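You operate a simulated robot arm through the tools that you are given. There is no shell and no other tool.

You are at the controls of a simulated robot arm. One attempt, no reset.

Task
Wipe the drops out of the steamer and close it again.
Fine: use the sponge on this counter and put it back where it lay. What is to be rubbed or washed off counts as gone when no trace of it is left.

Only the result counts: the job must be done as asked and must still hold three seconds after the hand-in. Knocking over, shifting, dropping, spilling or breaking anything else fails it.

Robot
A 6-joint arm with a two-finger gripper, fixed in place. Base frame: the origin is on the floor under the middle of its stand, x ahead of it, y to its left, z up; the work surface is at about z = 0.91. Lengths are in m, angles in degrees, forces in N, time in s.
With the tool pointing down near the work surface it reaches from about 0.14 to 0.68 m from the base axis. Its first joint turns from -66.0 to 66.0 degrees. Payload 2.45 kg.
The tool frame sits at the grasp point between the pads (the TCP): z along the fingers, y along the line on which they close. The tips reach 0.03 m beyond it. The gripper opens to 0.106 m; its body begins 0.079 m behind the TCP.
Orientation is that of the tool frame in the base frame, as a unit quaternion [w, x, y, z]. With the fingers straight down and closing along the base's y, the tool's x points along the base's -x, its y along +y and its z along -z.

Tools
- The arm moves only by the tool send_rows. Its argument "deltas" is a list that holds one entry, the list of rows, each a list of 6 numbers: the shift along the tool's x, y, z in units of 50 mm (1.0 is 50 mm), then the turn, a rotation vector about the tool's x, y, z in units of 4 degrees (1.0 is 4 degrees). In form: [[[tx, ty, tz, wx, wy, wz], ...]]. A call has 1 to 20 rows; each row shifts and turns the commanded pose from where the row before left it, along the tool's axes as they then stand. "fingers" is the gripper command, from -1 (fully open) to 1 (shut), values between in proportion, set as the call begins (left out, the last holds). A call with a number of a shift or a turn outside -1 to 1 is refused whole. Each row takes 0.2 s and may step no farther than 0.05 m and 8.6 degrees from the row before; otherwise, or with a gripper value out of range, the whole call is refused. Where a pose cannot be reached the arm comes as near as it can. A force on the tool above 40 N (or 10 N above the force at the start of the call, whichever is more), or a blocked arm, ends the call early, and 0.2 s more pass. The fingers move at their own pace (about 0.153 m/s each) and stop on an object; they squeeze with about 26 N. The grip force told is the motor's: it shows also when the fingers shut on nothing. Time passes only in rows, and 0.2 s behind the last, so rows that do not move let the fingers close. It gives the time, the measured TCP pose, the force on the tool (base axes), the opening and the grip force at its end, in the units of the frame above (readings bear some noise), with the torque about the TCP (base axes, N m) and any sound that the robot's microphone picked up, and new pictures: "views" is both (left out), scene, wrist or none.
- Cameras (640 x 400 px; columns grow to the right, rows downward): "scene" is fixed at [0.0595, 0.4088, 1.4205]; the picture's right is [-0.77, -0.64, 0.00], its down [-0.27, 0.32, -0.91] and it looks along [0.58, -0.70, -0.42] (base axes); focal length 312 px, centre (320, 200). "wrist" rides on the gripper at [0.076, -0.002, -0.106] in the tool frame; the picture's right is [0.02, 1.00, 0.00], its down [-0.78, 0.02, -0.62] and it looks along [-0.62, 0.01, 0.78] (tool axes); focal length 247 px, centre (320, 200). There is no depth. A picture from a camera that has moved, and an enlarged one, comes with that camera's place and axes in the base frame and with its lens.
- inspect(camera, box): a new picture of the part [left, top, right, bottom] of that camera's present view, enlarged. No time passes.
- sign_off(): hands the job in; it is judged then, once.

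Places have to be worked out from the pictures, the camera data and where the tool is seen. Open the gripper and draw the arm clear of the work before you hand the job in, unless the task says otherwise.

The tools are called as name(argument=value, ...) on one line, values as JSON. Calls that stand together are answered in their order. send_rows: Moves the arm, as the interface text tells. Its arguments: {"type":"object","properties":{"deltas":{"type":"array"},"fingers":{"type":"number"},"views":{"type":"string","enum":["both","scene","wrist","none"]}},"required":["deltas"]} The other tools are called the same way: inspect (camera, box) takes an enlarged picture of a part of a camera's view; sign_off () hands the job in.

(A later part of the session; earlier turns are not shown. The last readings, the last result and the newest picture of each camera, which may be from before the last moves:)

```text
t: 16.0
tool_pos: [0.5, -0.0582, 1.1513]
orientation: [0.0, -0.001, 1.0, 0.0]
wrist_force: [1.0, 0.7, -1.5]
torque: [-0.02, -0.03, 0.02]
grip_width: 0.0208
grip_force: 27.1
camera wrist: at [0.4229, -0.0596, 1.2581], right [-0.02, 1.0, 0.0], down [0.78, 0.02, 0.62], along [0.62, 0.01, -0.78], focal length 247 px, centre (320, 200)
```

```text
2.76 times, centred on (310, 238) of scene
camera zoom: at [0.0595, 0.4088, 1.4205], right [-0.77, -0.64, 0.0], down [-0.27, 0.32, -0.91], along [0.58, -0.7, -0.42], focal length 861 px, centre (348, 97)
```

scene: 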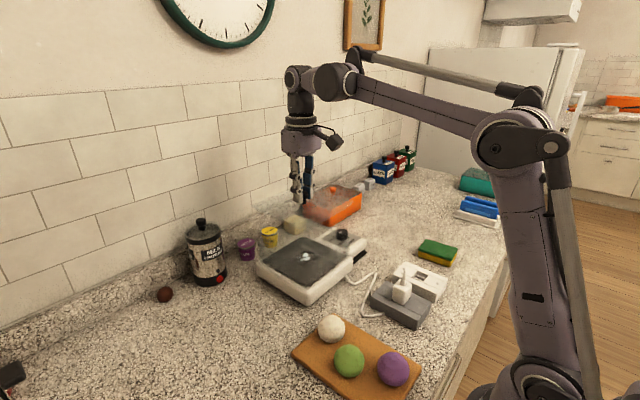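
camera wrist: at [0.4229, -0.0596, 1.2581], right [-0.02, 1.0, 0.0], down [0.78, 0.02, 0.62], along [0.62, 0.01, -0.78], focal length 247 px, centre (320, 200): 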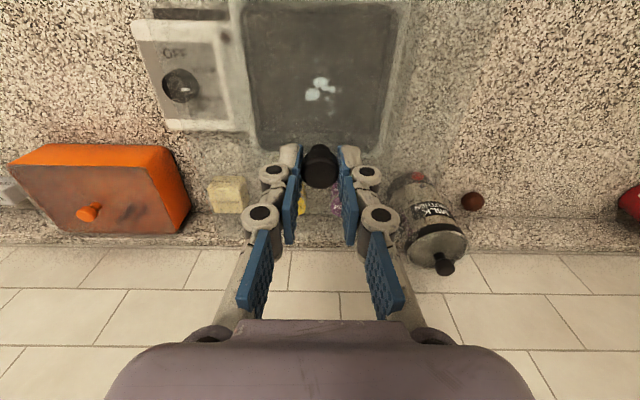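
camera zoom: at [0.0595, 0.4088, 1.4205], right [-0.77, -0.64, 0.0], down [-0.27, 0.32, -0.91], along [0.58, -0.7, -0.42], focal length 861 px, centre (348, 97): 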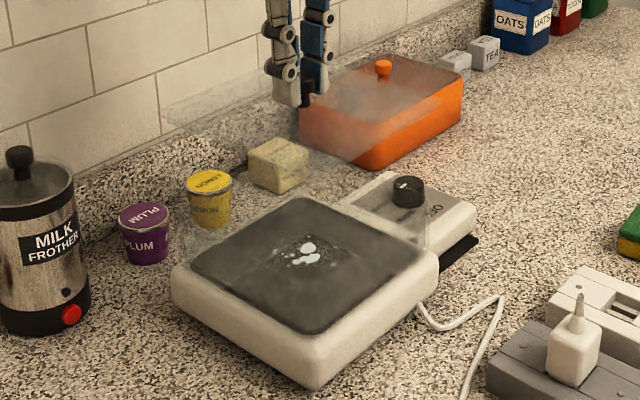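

The lid is up with only about 1 N load. I raise 40 mm more so any skirt clears the walls, and look again.

send_rows(deltas=[[[0, 0, -0.1, 0, 0, 0], [0, 0, -0.2, 0, 0, 0], [0, 0, -0.2, 0, 0, 0], [0, 0, -0.2, 0, 0, 0], [0, 0, -0.1, 0, 0, 0], [0, 0, 0, 0, 0, 0]]])

inspect(camera="scene", box=[245, 145, 375, 310])

inspect(camera="scene", box=[250, 215, 370, 310])

```text
t: 17.4
tool_pos: [0.4996, -0.0579, 1.1906]
orientation: [0.0, 0.0, 1.0, 0.0]
wrist_force: [0.2, 0.1, -0.4]
torque: [0.02, -0.02, 0.07]
grip_width: 0.0204
grip_force: 25.9
camera wrist: at [0.4234, -0.0606, 1.2972], right [-0.02, 1.0, 0.0], down [0.78, 0.02, 0.62], along [0.62, 0.01, -0.78], focal length 247 px, centre (320, 200)
```

scene: 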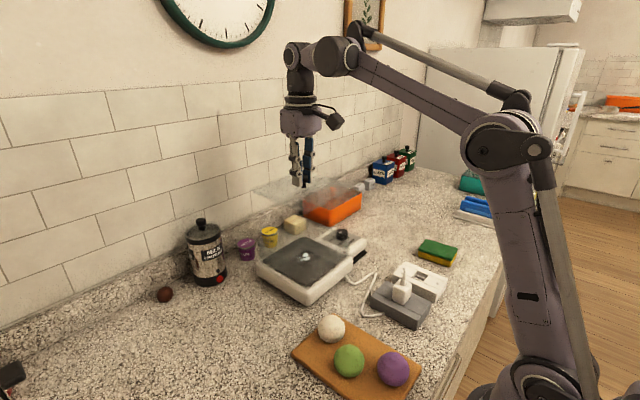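
wrist: 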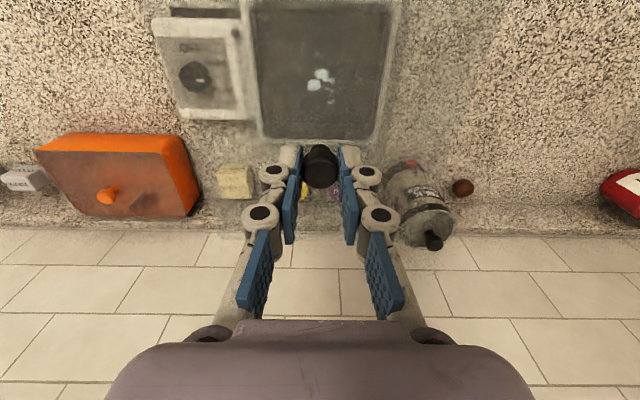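

```text
2.42 times, centred on (310, 228) of scene
camera zoom: at [0.0595, 0.4088, 1.4205], right [-0.77, -0.64, 0.0], down [-0.27, 0.32, -0.91], along [0.58, -0.7, -0.42], focal length 756 px, centre (344, 133)
```

zoom: 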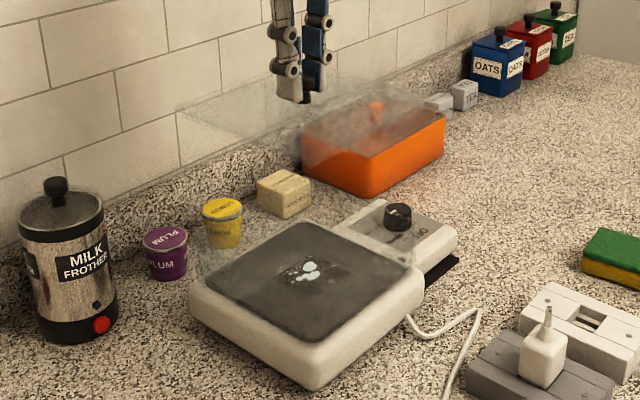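

```text
4.21 times, centred on (310, 262) of scene
camera zoom: at [0.0595, 0.4088, 1.4205], right [-0.77, -0.64, 0.0], down [-0.27, 0.32, -0.91], along [0.58, -0.7, -0.42], focal length 1314 px, centre (362, -63)
```

zoom: 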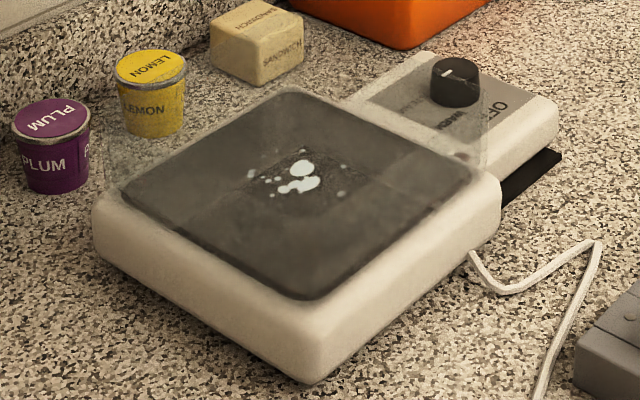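

The lid is a flat glass plate with the knob, and low glass walls remain on the body. I carry the lid slowly to the empty area at about (0.47, 0.24), well above everything.

send_rows(deltas=[[[0.0375, 0.2, 0, 0, 0, 0], [0.0375, 0.3, 0, 0, 0, 0], [0.0375, 0.4, 0, 0, 0, 0], [0.0375, 0.4, 0, 0, 0, 0], [0.0375, 0.4, 0, 0, 0, 0], [0.0375, 0.4, 0, 0, 0, 0], [0.0375, 0.4, 0, 0, 0, 0], [0.0375, 0.4, 0, 0, 0, 0], [0.0375, 0.4, 0, 0, 0, 0], [0.0375, 0.4, 0, 0, 0, 0], [0.0375, 0.4, 0, 0, 0, 0], [0.0375, 0.4, 0, 0, 0, 0], [0.0375, 0.4, 0, 0, 0, 0], [0.0375, 0.4, 0, 0, 0, 0], [0.0375, 0.4, 0, 0, 0, 0], [0.0375, 0.27, 0, 0, 0, 0], [0, 0, 0, 0, 0, 0]]])

inspect(camera="wrist", box=[120, 0, 520, 250])

inspect(camera="scene", box=[20, 100, 380, 330])

```text
t: 21.0
tool_pos: [0.468, 0.2383, 1.1923]
orientation: [0.0, 0.0, 1.0, -0.001]
wrist_force: [-0.3, -0.1, -0.5]
torque: [0.02, 0.02, -0.01]
grip_width: 0.0204
grip_force: 25.2
camera wrist: at [0.3917, 0.2374, 1.2992], right [-0.02, 1.0, 0.0], down [0.78, 0.02, 0.62], along [0.62, 0.01, -0.78], focal length 247 px, centre (320, 200)
```

scene: 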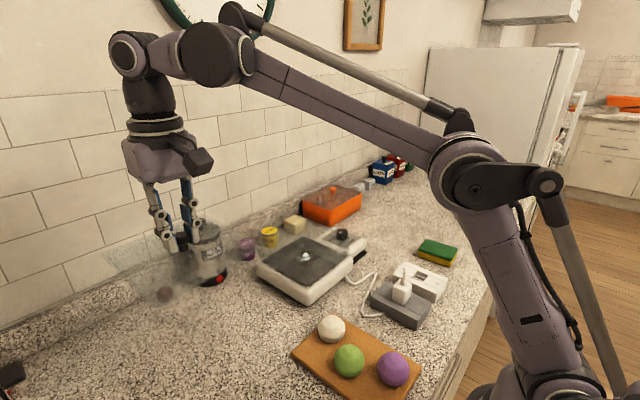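
wrist: 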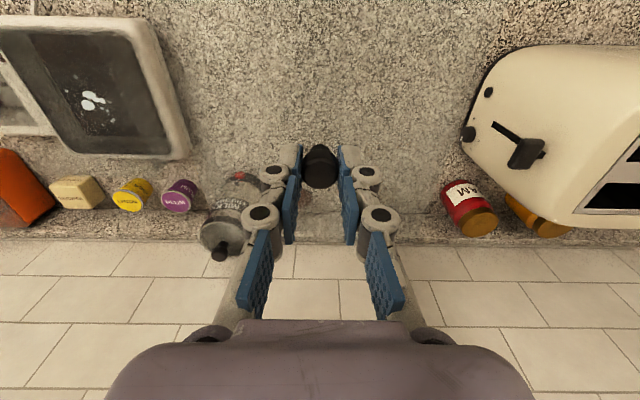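

```text
1.60 times, centred on (320, 125) of wrist
camera zoom: at [0.3917, 0.2374, 1.2992], right [-0.02, 1.0, 0.0], down [0.78, 0.02, 0.62], along [0.62, 0.01, -0.78], focal length 395 px, centre (320, 320)
```

zoom: 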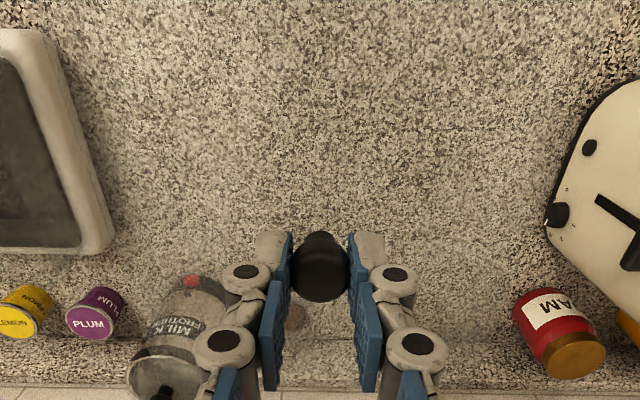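

```text
1.74 times, centred on (200, 215) of scene
camera zoom: at [0.0595, 0.4088, 1.4204], right [-0.77, -0.64, 0.0], down [-0.27, 0.32, -0.91], along [0.58, -0.7, -0.42], focal length 543 px, centre (529, 174)
```

zoom: 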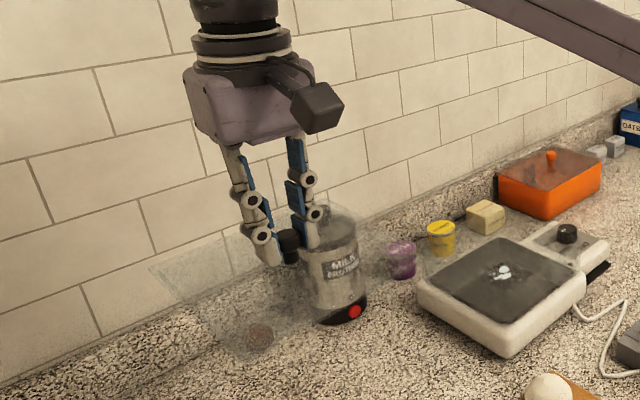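

inspect(camera="scene", box=[90, 200, 260, 320])

inspect(camera="scene", box=[250, 215, 370, 310])

inspect(camera="wrist", box=[0, 0, 210, 180])

```text
3.33 times, centred on (175, 260) of scene
camera zoom: at [0.0595, 0.4088, 1.4204], right [-0.77, -0.64, 0.0], down [-0.27, 0.32, -0.91], along [0.58, -0.7, -0.42], focal length 1040 px, centre (803, 0)
```

zoom: 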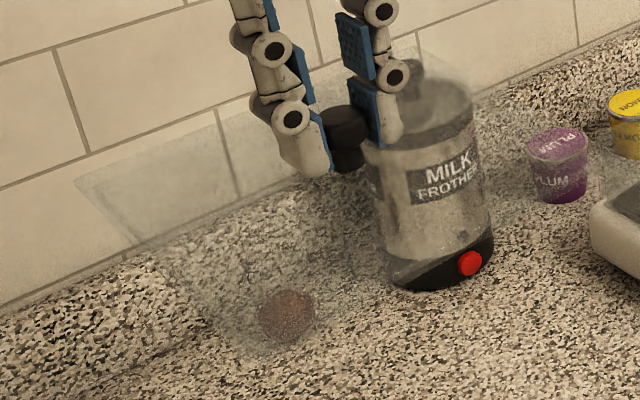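

```text
4.21 times, centred on (310, 262) of scene
camera zoom: at [0.0595, 0.4088, 1.4204], right [-0.77, -0.64, 0.0], down [-0.27, 0.32, -0.91], along [0.58, -0.7, -0.42], focal length 1314 px, centre (362, -63)
```

zoom: 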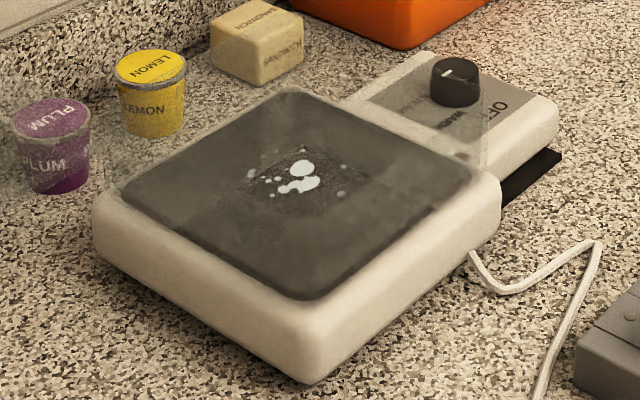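

```text
2.22 times, centred on (105, 90) of wrist
camera zoom: at [0.3917, 0.2374, 1.2992], right [-0.02, 1.0, 0.0], down [0.78, 0.02, 0.62], along [0.62, 0.01, -0.78], focal length 549 px, centre (798, 444)
```

zoom: 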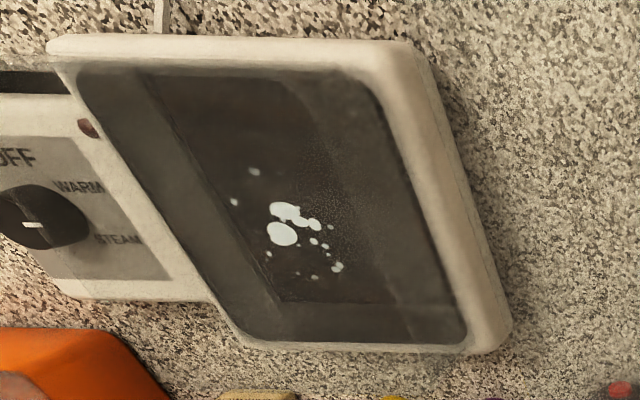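

The flat lid is held above a clear patch of counter (ball, frother, jam jar and toaster are all outside it). I lower it gently to just above the counter.

send_rows(deltas=[[[0, 0, 0.15, 0, 0, 0], [0, 0, 0.3, 0, 0, 0], [0, 0, 0.4, 0, 0, 0], [0, 0, 0.4, 0, 0, 0], [0, 0, 0.4, 0, 0, 0], [0, 0, 0.4, 0, 0, 0], [0, 0, 0.4, 0, 0, 0], [0, 0, 0.4, 0, 0, 0], [0, 0, 0.4, 0, 0, 0], [0, 0, 0.4, 0, 0, 0], [0, 0, 0.4, 0, 0, 0], [0, 0, 0.15, 0, 0, 0], [0, 0, 0, 0, 0, 0]]])

inspect(camera="scene", box=[60, 220, 260, 370])

```text
t: 23.8
tool_pos: [0.4694, 0.238, 0.982]
orientation: [0.0, -0.001, 1.0, -0.001]
wrist_force: [-1.2, -0.5, -0.9]
torque: [0.01, 0.0, -0.04]
grip_width: 0.0207
grip_force: 26.1
camera wrist: at [0.392, 0.2371, 1.0879], right [-0.02, 1.0, 0.0], down [0.78, 0.02, 0.62], along [0.62, 0.01, -0.78], focal length 247 px, centre (320, 200)
```

scene: 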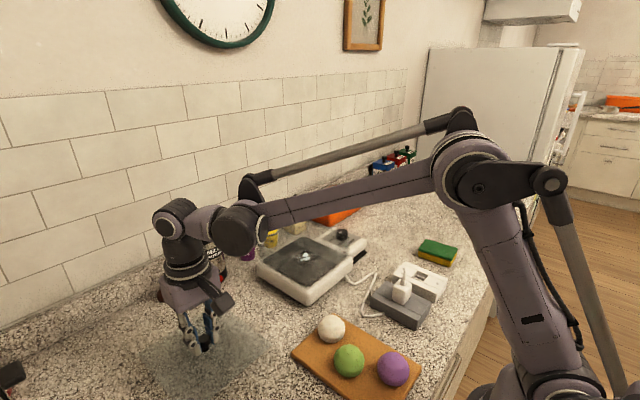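
wrist: 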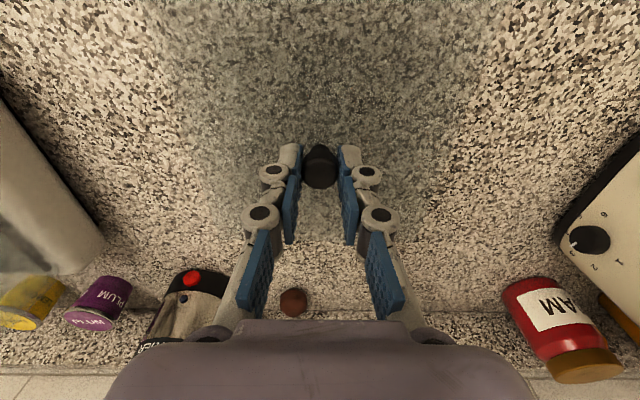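

```text
2.67 times, centred on (160, 295) of scene
camera zoom: at [0.0595, 0.4088, 1.4204], right [-0.77, -0.64, 0.0], down [-0.27, 0.32, -0.91], along [0.58, -0.7, -0.42], focal length 832 px, centre (747, -53)
```

zoom: 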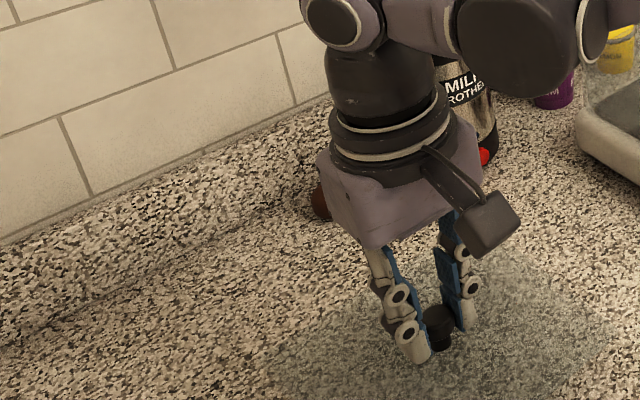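

Lid is about 2–3 cm above the counter, all clear. I lower in small steps watching for contact.

send_rows(deltas=[[[0, 0, 0.1, 0, 0, 0], [0, 0, 0.1, 0, 0, 0], [0, 0, 0.1, 0, 0, 0], [0, 0, 0.08, 0, 0, 0], [0, 0, 0, 0, 0, 0]]], views="none")

send_rows(deltas=[[[0, 0, 0.04, 0, 0, 0], [0, 0, 0.04, 0, 0, 0], [0, 0, 0, 0, 0, 0]]], views="none")

```text
t: 25.0
tool_pos: [0.4679, 0.2384, 0.9613]
orientation: [0.0, -0.001, 1.0, 0.001]
wrist_force: [0.0, -0.2, -1.5]
torque: [-0.02, -0.03, -0.01]
grip_width: 0.0204
grip_force: 26.0
```

```text
t: 25.8
tool_pos: [0.4674, 0.2386, 0.9595]
orientation: [0.002, -0.001, 1.0, -0.001]
wrist_force: [1.4, 0.3, 22.1]
torque: [0.01, 0.08, -0.01]
grip_width: 0.0205
grip_force: 26.2
```

Contact at about TCP z=0.959 (22 N). I back off about 1.5 mm to unload before opening.

send_rows(deltas=[[[0, 0, -0.03, 0, 0, 0], [0, 0, 0, 0, 0, 0]]], views="none")

```text
t: 26.4
tool_pos: [0.4693, 0.2391, 0.9586]
orientation: [0.0, 0.0, 1.0, 0.0]
wrist_force: [0.0, -0.6, -1.0]
torque: [0.0, -0.03, -0.02]
grip_width: 0.0202
grip_force: 25.4
```

send_rows(deltas=[[[0, 0, 0.012, 0, 0, 0], [0, 0, 0, 0, 0, 0]]], views="none")

```text
t: 27.0
tool_pos: [0.4678, 0.2382, 0.9602]
orientation: [-0.001, 0.0, 1.0, 0.0]
wrist_force: [0.3, 0.7, -2.1]
torque: [0.01, 0.01, -0.01]
grip_width: 0.0207
grip_force: 26.2
```

The lid hangs less than a millimetre above the counter. I open the gripper to let it rest, then look.

send_rows(deltas=[[[0, 0, 0.006, 0, 0, 0], [0, 0, 0, 0, 0, 0]]], views="none")

send_rows(deltas=[[[0, 0, 0, 0, 0, 0], [0, 0, 0, 0, 0, 0], [0, 0, 0, 0, 0, 0]]], fingers=-1)

```text
t: 27.6
tool_pos: [0.4692, 0.2388, 0.9585]
orientation: [0.0, -0.001, 1.0, 0.0]
wrist_force: [1.1, -0.1, -1.0]
torque: [0.0, 0.01, -0.02]
grip_width: 0.0203
grip_force: 26.3
```

```text
t: 28.4
tool_pos: [0.4685, 0.2395, 0.9586]
orientation: [0.0, -0.001, 1.0, 0.001]
wrist_force: [-0.3, -0.3, 0.1]
torque: [0.02, -0.01, 0.02]
grip_width: 0.1058
grip_force: 0.1
camera wrist: at [0.3924, 0.238, 1.0657], right [-0.02, 1.0, 0.0], down [0.78, 0.02, 0.62], along [0.62, 0.01, -0.78], focal length 247 px, centre (320, 200)
```

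scene: 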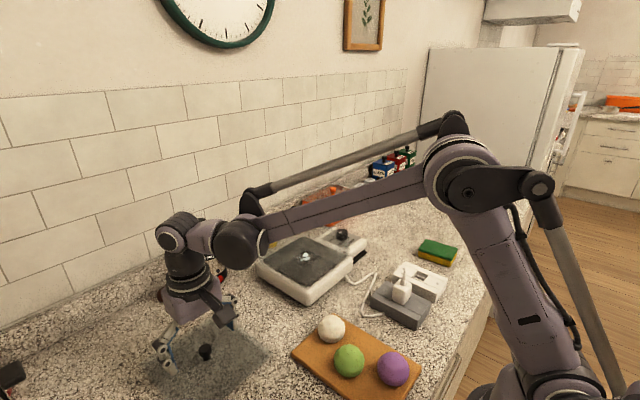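
wrist: 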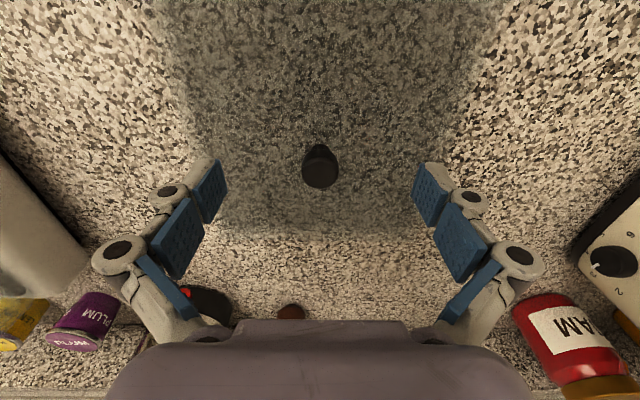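

The lid rests on the counter. I raise the open gripper straight up and travel over to above the sponge at about (0.27, -0.35).

send_rows(deltas=[[[0, 0, -0.4, 0, 0, 0], [0, 0, -0.9, 0, 0, 0], [0, 0, -0.9, 0, 0, 0], [0, 0, -0.9, 0, 0, 0], [0, 0, -0.9, 0, 0, 0], [0, 0, 0, 0, 0, 0]]])

send_rows(deltas=[[[0.283, -0.84, 0, 0, 0, 0], [0.283, -0.84, 0, 0, 0, 0], [0.283, -0.84, 0, 0, 0, 0], [0.283, -0.84, 0, 0, 0, 0], [0.283, -0.84, 0, 0, 0, 0], [0.283, -0.84, 0, 0, 0, 0], [0.283, -0.84, 0, 0, 0, 0], [0.283, -0.84, 0, 0, 0, 0], [0.283, -0.84, 0, 0, 0, 0], [0.283, -0.84, 0, 0, 0, 0], [0.283, -0.84, 0, 0, 0, 0], [0.283, -0.84, 0, 0, 0, 0], [0.283, -0.84, 0, 0, 0, 0], [0.283, -0.84, 0, 0, 0, 0], [0, 0, 0, 0, 0, 0]]])

inspect(camera="scene", box=[380, 220, 500, 290])

inspect(camera="scene", box=[100, 220, 370, 400])

```text
t: 29.8
tool_pos: [0.4701, 0.2377, 1.1577]
orientation: [0.0, -0.002, 1.0, 0.0]
wrist_force: [0.7, 0.4, -0.8]
torque: [-0.01, 0.03, 0.01]
grip_width: 0.1061
grip_force: 0.1
camera wrist: at [0.3932, 0.2368, 1.2653], right [-0.02, 1.0, 0.0], down [0.78, 0.02, 0.62], along [0.62, 0.01, -0.78], focal length 247 px, centre (320, 200)
```

scene: 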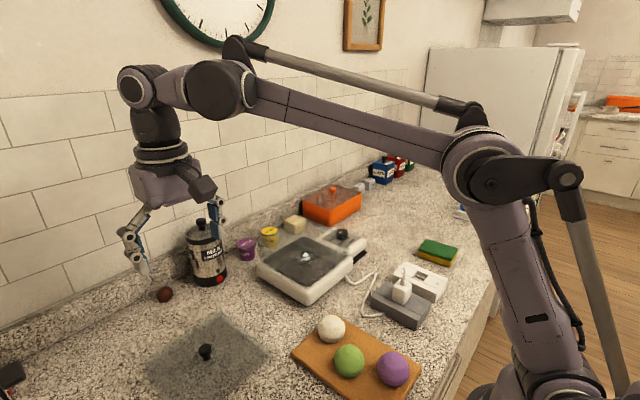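
wrist: 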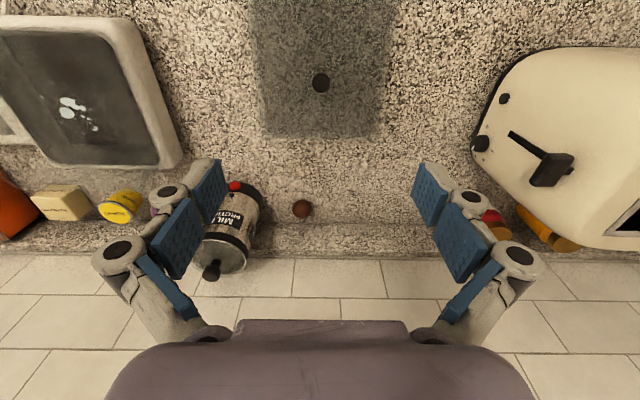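

```text
t: 33.0
tool_pos: [0.2702, -0.3522, 1.1597]
orientation: [0.0, -0.001, 1.0, 0.0]
wrist_force: [0.3, 0.0, 0.8]
torque: [0.0, -0.04, 0.01]
grip_width: 0.106
grip_force: 0.1
camera wrist: at [0.1939, -0.3535, 1.2669], right [-0.02, 1.0, 0.0], down [0.78, 0.02, 0.62], along [0.62, 0.01, -0.78], focal length 247 px, centre (320, 200)
```

scene: 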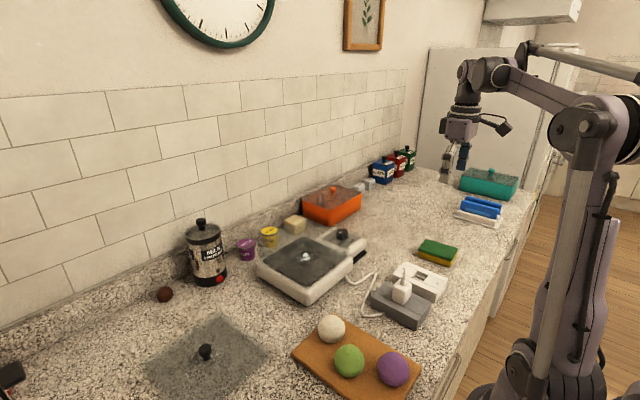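
wrist: 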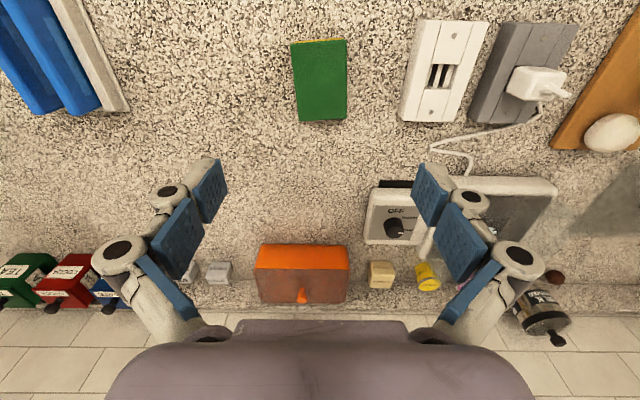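

```text
5.33 times, centred on (440, 255) of scene
camera zoom: at [0.0595, 0.4088, 1.4205], right [-0.77, -0.64, 0.0], down [-0.27, 0.32, -0.91], along [0.58, -0.7, -0.42], focal length 1664 px, centre (-320, -93)
```

zoom: 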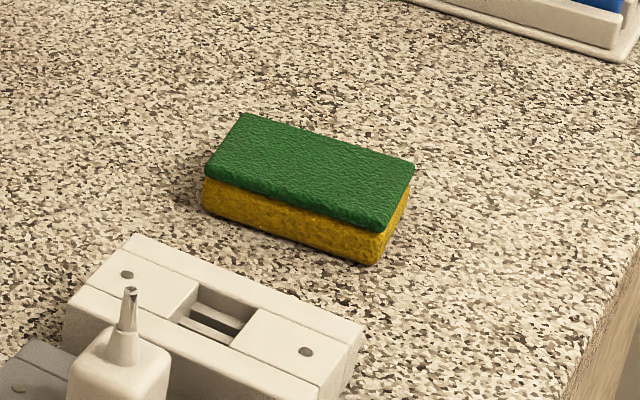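

```text
2.22 times, centred on (235, 310) of scene
camera zoom: at [0.0595, 0.4088, 1.4205], right [-0.77, -0.64, 0.0], down [-0.27, 0.32, -0.91], along [0.58, -0.7, -0.42], focal length 694 px, centre (509, -44)
```

zoom: 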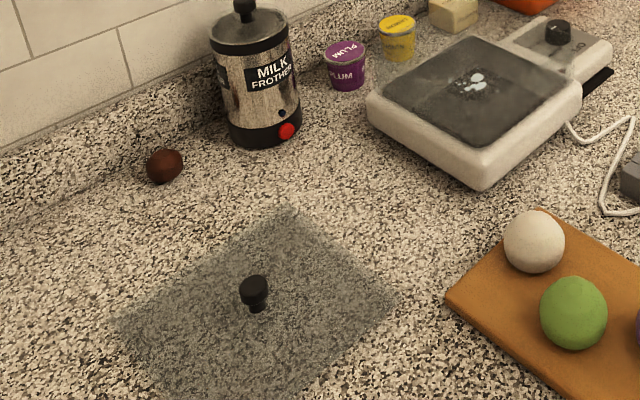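

The lid is safely on the counter. The sponge's top face measures about 0.092 × 0.063 m, centred near (0.272, -0.352), turned about 5° from the x axis. I zoom in to refine that before grasping.

inspect(camera="wrist", box=[260, 20, 380, 140])

inspect(camera="scene", box=[250, 215, 370, 310])

```text
3.33 times, centred on (320, 80) of wrist
camera zoom: at [0.1939, -0.3535, 1.2669], right [-0.02, 1.0, 0.0], down [0.78, 0.02, 0.62], along [0.62, 0.01, -0.78], focal length 823 px, centre (320, 600)
```

zoom: 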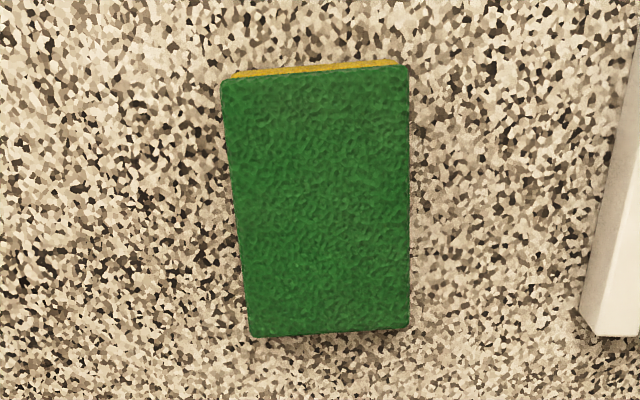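

```text
4.21 times, centred on (310, 262) of scene
camera zoom: at [0.0595, 0.4088, 1.4205], right [-0.77, -0.64, 0.0], down [-0.27, 0.32, -0.91], along [0.58, -0.7, -0.42], focal length 1314 px, centre (362, -63)
```

zoom: 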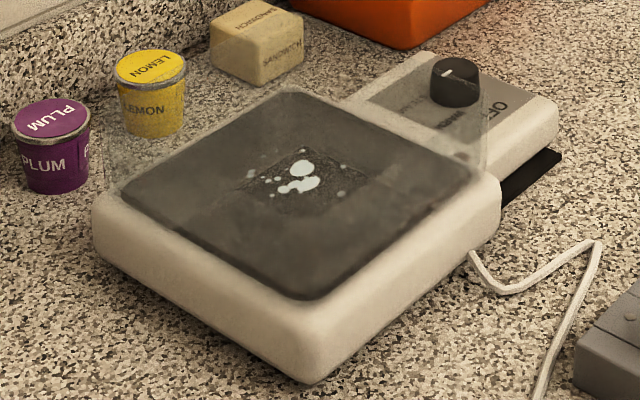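

Sponge centre is about 2 mm ahead of the TCP and its long axis is turned about +4.9°. I rotate the tool to match, shift, and descend to z≈1.0 for a check.

send_rows(deltas=[[[-0.046, 0, 0, 0, 0, 0], [0, 0, 0, 0, 0, -0.6125], [0, 0, 0, 0, 0, -0.6125], [0, 0, 0.8, 0, 0, 0], [0, 0, 0.8, 0, 0, 0], [0, 0, 0.8, 0, 0, 0], [0, 0, 0.8, 0, 0, 0], [0, 0, 0, 0, 0, 0]]])

inspect(camera="wrist", box=[190, 60, 450, 220])

inspect(camera="scene", box=[380, 190, 500, 290])

```text
t: 34.8
tool_pos: [0.2747, -0.3444, 0.9987]
orientation: [0.0, -0.044, 0.999, 0.0]
wrist_force: [-0.2, -0.4, -0.5]
torque: [0.01, -0.02, -0.02]
grip_width: 0.1058
grip_force: 0.0
camera wrist: at [0.1992, -0.3531, 1.1041], right [-0.11, 0.99, 0.0], down [0.78, 0.08, 0.62], along [0.62, 0.07, -0.78], focal length 247 px, centre (320, 200)
```

scene: 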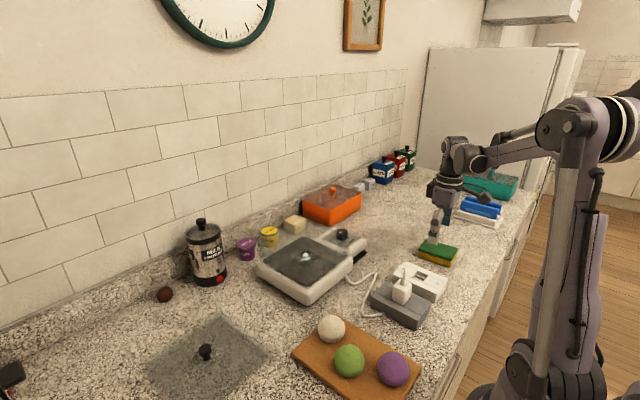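
wrist: 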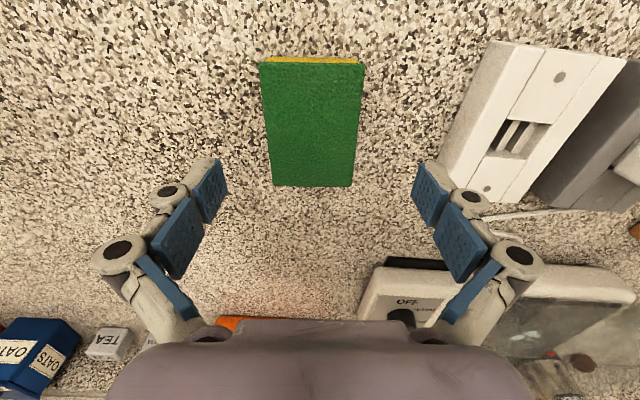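

```text
2.46 times, centred on (320, 140) of wrist
camera zoom: at [0.1992, -0.3531, 1.1041], right [-0.11, 0.99, 0.0], down [0.78, 0.08, 0.62], along [0.62, 0.07, -0.78], focal length 608 px, centre (320, 348)
```

zoom: 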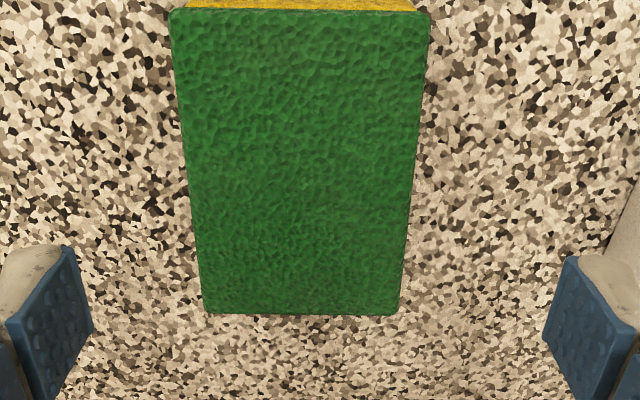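

```text
4.00 times, centred on (440, 240) of scene
camera zoom: at [0.0595, 0.4088, 1.4205], right [-0.77, -0.64, 0.0], down [-0.27, 0.32, -0.91], along [0.58, -0.7, -0.42], focal length 1248 px, centre (-160, 40)
```

zoom: 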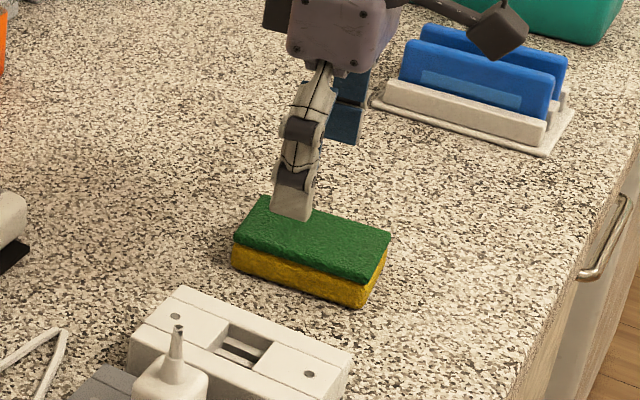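

The sponge is aligned in angle but sits about 6.6 mm to the tool's -y. I correct that (and 2 mm in x) and descend so the pads take the upper part of the sponge.

send_rows(deltas=[[[0.046, -0.132, 0, 0, 0, 0], [0, 0, 0.4, 0, 0, 0], [0, 0, 0.35, 0, 0, 0], [0, 0, 0.2, 0, 0, 0], [0, 0, 0, 0, 0, 0]]])

inspect(camera="wrist", box=[190, 60, 450, 220])

inspect(camera="scene", box=[380, 190, 500, 290])

```text
t: 36.0
tool_pos: [0.2726, -0.3552, 0.9509]
orientation: [0.0, -0.043, 0.999, 0.0]
wrist_force: [0.3, -0.4, 0.2]
torque: [0.04, 0.0, 0.02]
grip_width: 0.106
grip_force: 0.1
camera wrist: at [0.1965, -0.3631, 1.0573], right [-0.11, 0.99, 0.0], down [0.78, 0.08, 0.62], along [0.62, 0.07, -0.78], focal length 247 px, centre (320, 200)
```

scene: 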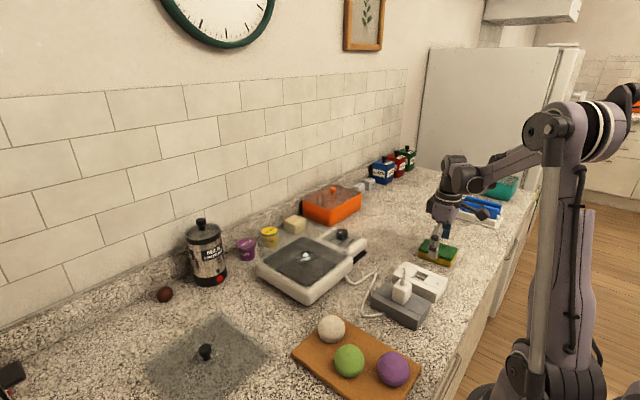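
wrist: 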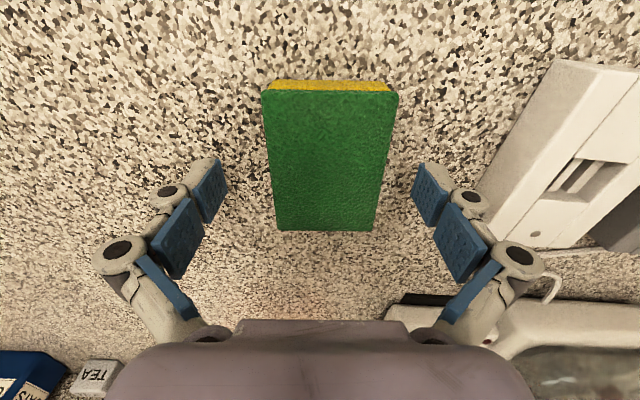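

```text
2.46 times, centred on (320, 140) of wrist
camera zoom: at [0.1965, -0.3631, 1.0573], right [-0.11, 0.99, 0.0], down [0.78, 0.08, 0.62], along [0.62, 0.07, -0.78], focal length 608 px, centre (320, 348)
```

zoom: 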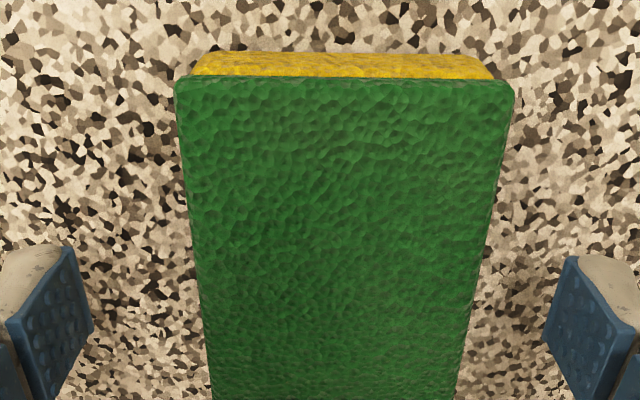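

```text
4.00 times, centred on (440, 240) of scene
camera zoom: at [0.0595, 0.4088, 1.4205], right [-0.77, -0.64, 0.0], down [-0.27, 0.32, -0.91], along [0.58, -0.7, -0.42], focal length 1248 px, centre (-160, 40)
```

zoom: 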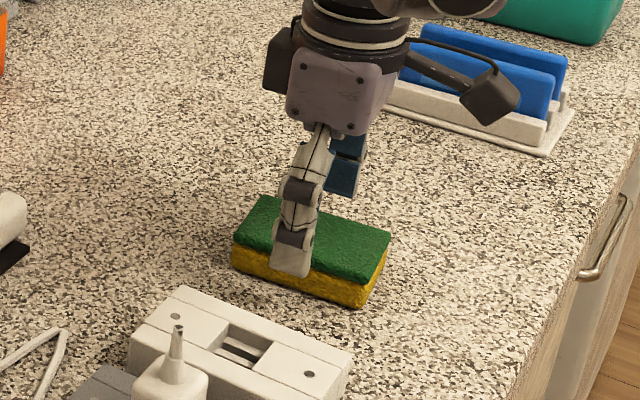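

The sponge is now about 3.4 mm to +y (the arm settled differently than before). I nudge +y by 3.4 mm and recheck before closing.

send_rows(deltas=[[[0, 0.068, 0, 0, 0, 0], [0, 0, 0, 0, 0, 0], [0, 0, 0, 0, 0, 0]]], views="wrist")

inspect(camera="wrist", box=[200, 70, 440, 250])

```text
t: 36.8
tool_pos: [0.272, -0.352, 0.9515]
orientation: [0.0, -0.044, 0.999, 0.0]
wrist_force: [-0.1, 0.7, -0.6]
torque: [0.01, -0.02, 0.01]
grip_width: 0.1058
grip_force: 0.1
camera wrist: at [0.1966, -0.3603, 1.0584], right [-0.11, 0.99, 0.0], down [0.78, 0.08, 0.62], along [0.62, 0.07, -0.78], focal length 247 px, centre (320, 200)
```

wrist: 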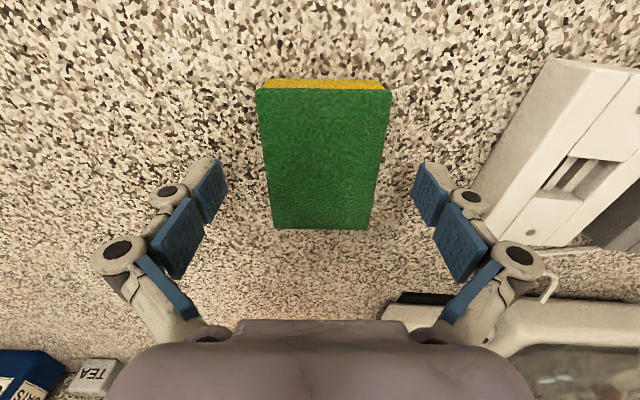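

```text
2.22 times, centred on (320, 160) of wrist
camera zoom: at [0.1966, -0.3603, 1.0584], right [-0.11, 0.99, 0.0], down [0.78, 0.08, 0.62], along [0.62, 0.07, -0.78], focal length 549 px, centre (320, 289)
```

zoom: 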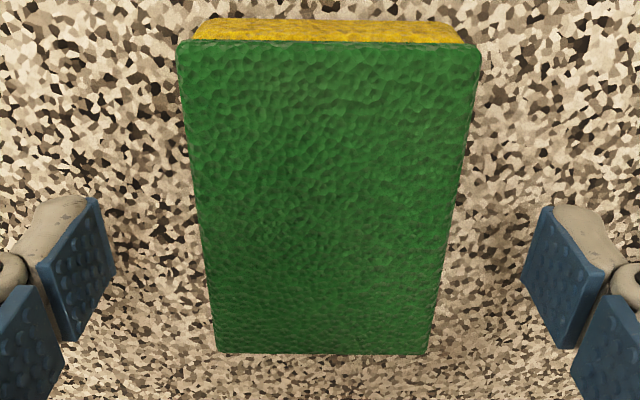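

The sponge is centred within 1 mm and aligned. I close on it.

send_rows(deltas=[[[0, 0, 0, 0, 0, 0], [0, 0, 0, 0, 0, 0], [0, 0, 0, 0, 0, 0]]], fingers=1)

inspect(camera="wrist", box=[200, 70, 440, 250])

inspect(camera="scene", box=[380, 220, 500, 290])

```text
t: 37.6
tool_pos: [0.2732, -0.3513, 0.952]
orientation: [0.0, -0.043, 0.999, 0.0]
wrist_force: [0.5, 2.4, 12.2]
torque: [0.17, 0.06, 0.01]
grip_width: 0.0641
grip_force: 25.8
camera wrist: at [0.1966, -0.3602, 1.0586], right [-0.11, 0.99, 0.0], down [0.78, 0.08, 0.62], along [0.62, 0.07, -0.78], focal length 247 px, centre (320, 200)
```

scene: 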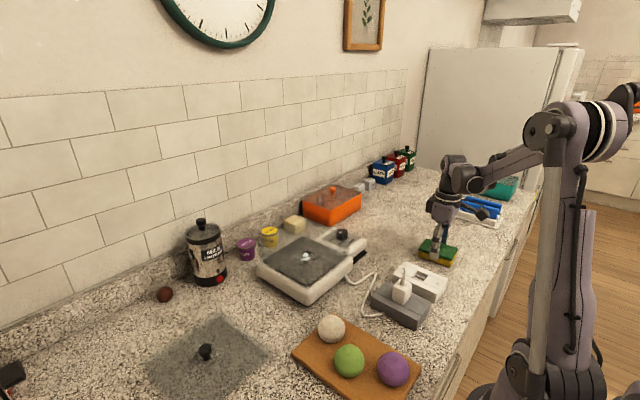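
wrist: 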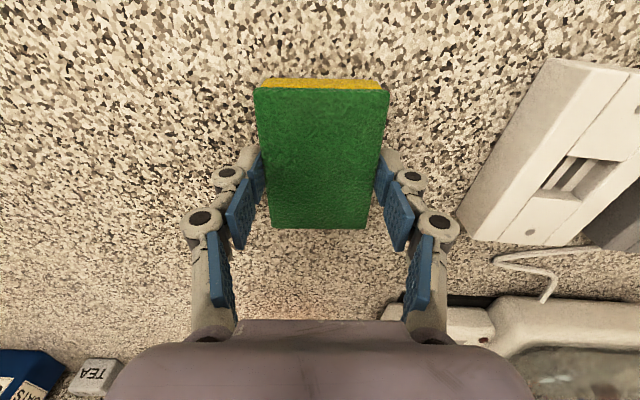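

```text
2.22 times, centred on (320, 160) of wrist
camera zoom: at [0.1966, -0.3602, 1.0586], right [-0.11, 0.99, 0.0], down [0.78, 0.08, 0.62], along [0.62, 0.07, -0.78], focal length 549 px, centre (320, 289)
```

zoom: 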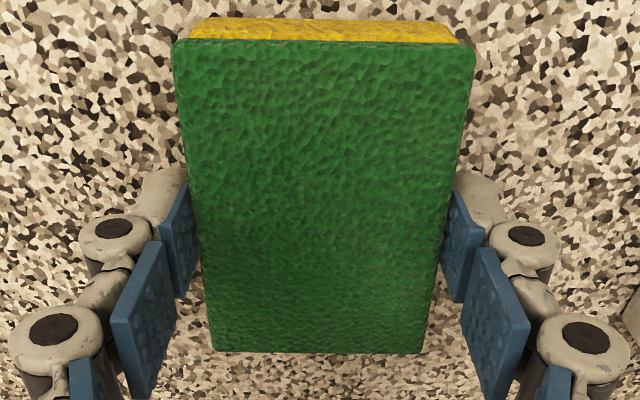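

```text
5.33 times, centred on (440, 255) of scene
camera zoom: at [0.0594, 0.409, 1.4204], right [-0.77, -0.64, 0.0], down [-0.27, 0.32, -0.91], along [0.58, -0.7, -0.42], focal length 1664 px, centre (-320, -93)
```

zoom: 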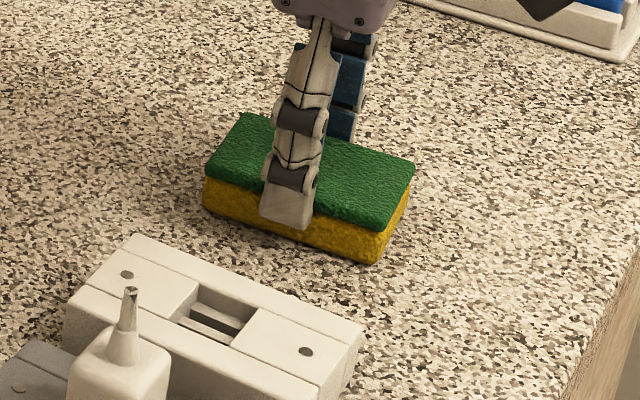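

The sponge is held (64 mm). I lift it gently, square the tool to the steamer, and carry it over the pan.

send_rows(deltas=[[[0, 0, -0.1, 0, 0, 0], [0, 0, -0.2, 0, 0, 0], [0, 0, -0.3, 0, 0, 0], [0, 0, -0.4, 0, 0, 0], [0, 0, -0.5, 0, 0, 0], [0, 0, -0.5, 0, 0, 0], [0, 0, -0.5, 0, 0, 0], [0, 0, -0.5, 0, 0, 0], [0, 0, -0.5, 0, 0, 0], [0, 0, -0.5, 0, 0, 0], [0, 0, 0, 0, 0, 0.6125], [0, 0, 0, 0, 0, 0.6125], [0, 0, 0, 0, 0, 0]]])

send_rows(deltas=[[[-0.375, 0.4867, 0, 0, 0, 0], [-0.375, 0.4867, 0, 0, 0, 0], [-0.375, 0.4867, 0, 0, 0, 0], [-0.375, 0.4867, 0, 0, 0, 0], [-0.375, 0.4867, 0, 0, 0, 0], [-0.375, 0.4867, 0, 0, 0, 0], [-0.375, 0.4867, 0, 0, 0, 0], [-0.375, 0.4867, 0, 0, 0, 0], [-0.375, 0.4867, 0, 0, 0, 0], [0, 0, 0, 0, 0, 0]]])

inspect(camera="wrist", box=[160, 0, 480, 260])

```text
t: 40.4
tool_pos: [0.2724, -0.3528, 1.15]
orientation: [0.0, -0.001, 1.0, 0.001]
wrist_force: [-0.7, -0.8, -0.5]
torque: [0.0, 0.01, 0.0]
grip_width: 0.064
grip_force: 26.4
camera wrist: at [0.1949, -0.3539, 1.2568], right [-0.02, 1.0, 0.0], down [0.78, 0.02, 0.62], along [0.62, 0.01, -0.78], focal length 247 px, centre (320, 200)
```

scene: 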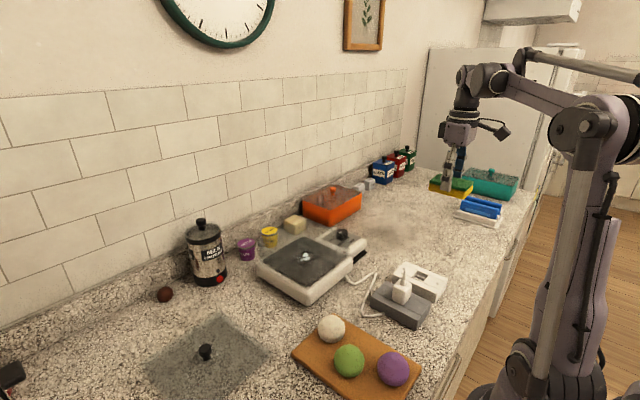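
wrist: 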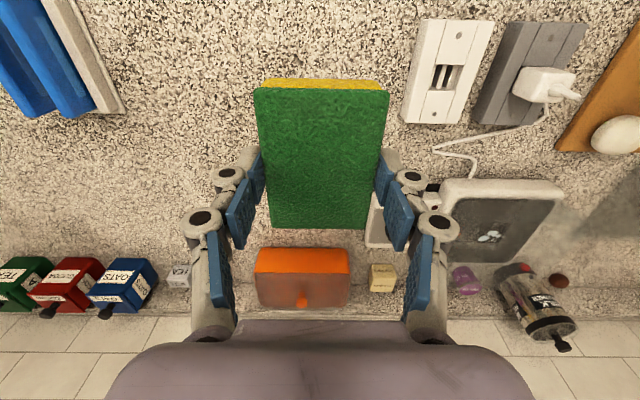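

```text
t: 42.6
tool_pos: [0.4407, -0.1345, 1.151]
orientation: [0.0, 0.0, 1.0, -0.001]
wrist_force: [0.1, 0.1, -0.6]
torque: [-0.01, 0.01, 0.0]
grip_width: 0.0641
grip_force: 26.2
camera wrist: at [0.3647, -0.136, 1.2568], right [-0.02, 1.0, 0.0], down [0.78, 0.02, 0.62], along [0.62, 0.01, -0.78], focal length 247 px, centre (320, 200)
```

scene: 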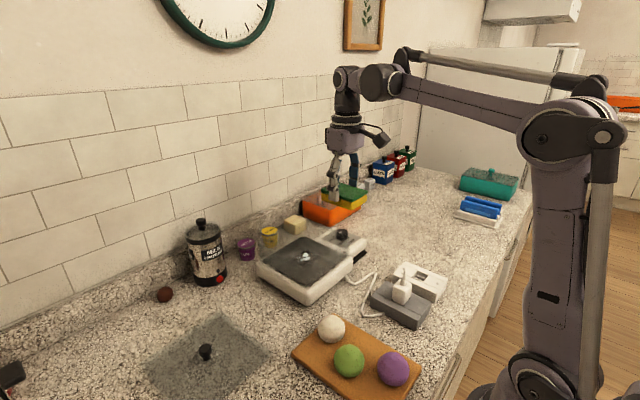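
wrist: 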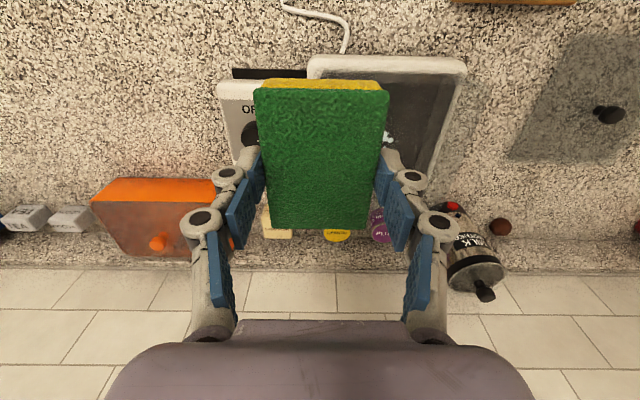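

```text
1.54 times, centred on (320, 130) of wrist
camera zoom: at [0.3647, -0.136, 1.2568], right [-0.02, 1.0, 0.0], down [0.78, 0.02, 0.62], along [0.62, 0.01, -0.78], focal length 380 px, centre (320, 308)
```

zoom: 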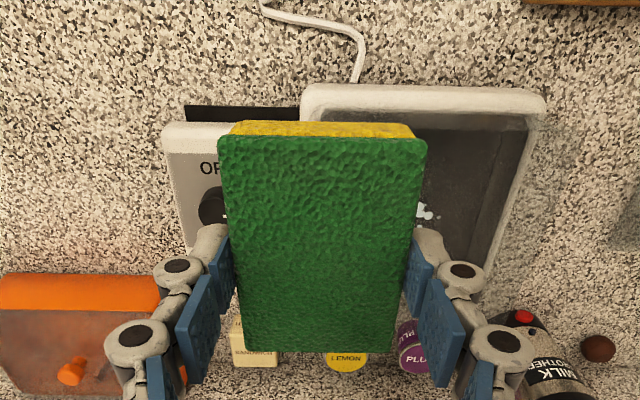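

The sponge is held firmly. Before lowering it in, I study the open steamer for the wall height, inner size and drop positions.

inspect(camera="scene", box=[250, 225, 360, 305])

inspect(camera="scene", box=[275, 235, 345, 280])

inspect(camera="wrist", box=[300, 40, 480, 200])

```text
5.00 times, centred on (305, 265) of scene
camera zoom: at [0.0595, 0.4088, 1.4205], right [-0.77, -0.64, 0.0], down [-0.27, 0.32, -0.91], along [0.58, -0.7, -0.42], focal length 1560 px, centre (395, -125)
```

zoom: 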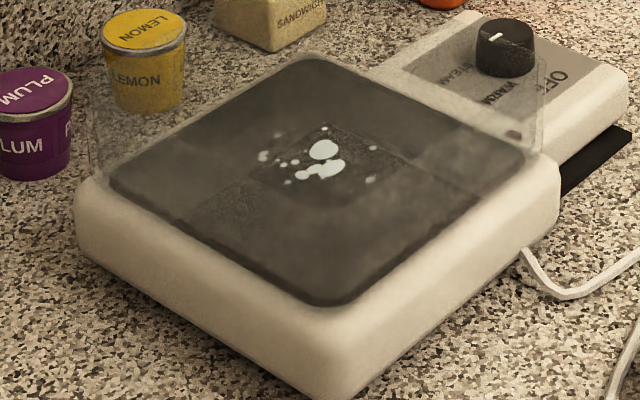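

```text
8.89 times, centred on (310, 258) of scene
camera zoom: at [0.0595, 0.4088, 1.4205], right [-0.77, -0.64, 0.0], down [-0.27, 0.32, -0.91], along [0.58, -0.7, -0.42], focal length 2774 px, centre (409, -311)
```

zoom: 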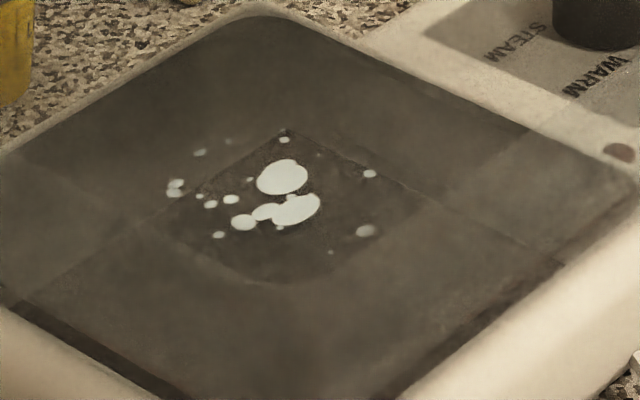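

```text
2.50 times, centred on (390, 120) of wrist
camera zoom: at [0.3647, -0.136, 1.2568], right [-0.02, 1.0, 0.0], down [0.78, 0.02, 0.62], along [0.62, 0.01, -0.78], focal length 617 px, centre (145, 400)
```

zoom: 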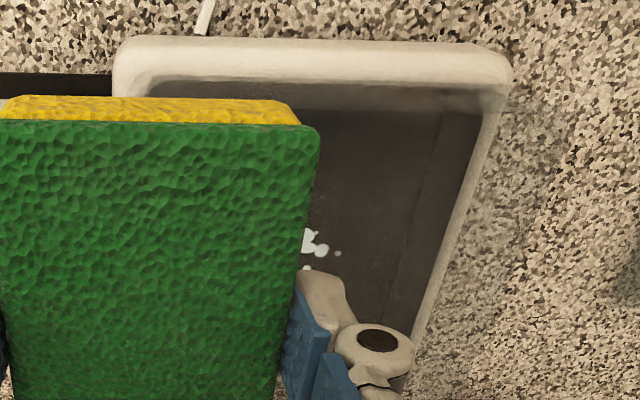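

Floor lines suggest a basin, while the drops triangulate near z≈0.965. I'll move so that the drops show above the sponge in the wrist view, looking nearly straight down, to settle the heights.

send_rows(deltas=[[[-0.74, 0.4867, 0, 0, 0, 0], [-0.74, 0.4867, 0, 0, 0, 0], [-0.74, 0.4867, 0, 0, 0, 0], [0, 0, 0, 0, 0, 0]]], views="wrist")

inspect(camera="wrist", box=[220, 0, 420, 120])

```text
t: 43.6
tool_pos: [0.5519, -0.0621, 1.1506]
orientation: [0.0, 0.0, 1.0, 0.0]
wrist_force: [-0.2, 0.1, -0.6]
torque: [0.02, 0.01, -0.01]
grip_width: 0.0643
grip_force: 26.2
camera wrist: at [0.4751, -0.0628, 1.2578], right [-0.02, 1.0, 0.0], down [0.78, 0.02, 0.62], along [0.62, 0.01, -0.78], focal length 247 px, centre (320, 200)
```

wrist: 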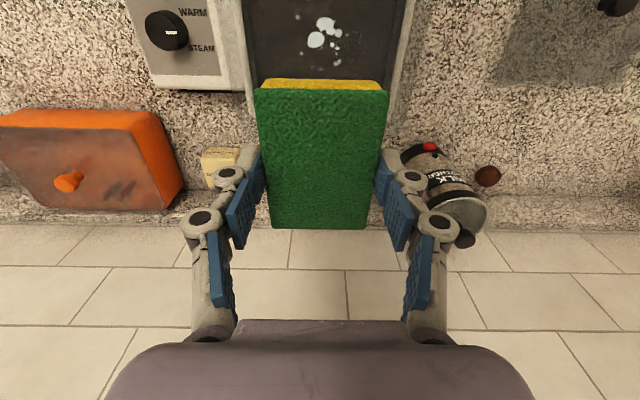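

```text
3.20 times, centred on (320, 60) of wrist
camera zoom: at [0.4751, -0.0628, 1.2578], right [-0.02, 1.0, 0.0], down [0.78, 0.02, 0.62], along [0.62, 0.01, -0.78], focal length 790 px, centre (320, 648)
```

zoom: 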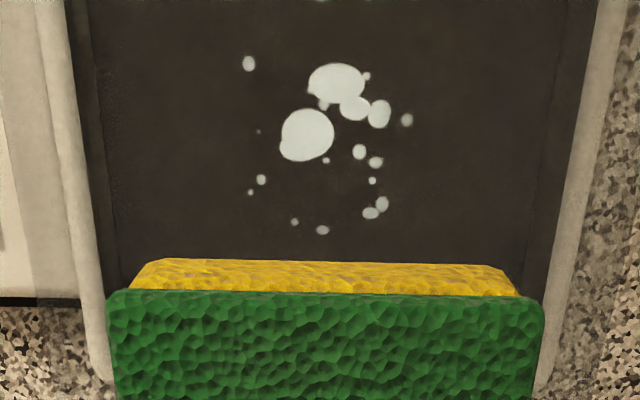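

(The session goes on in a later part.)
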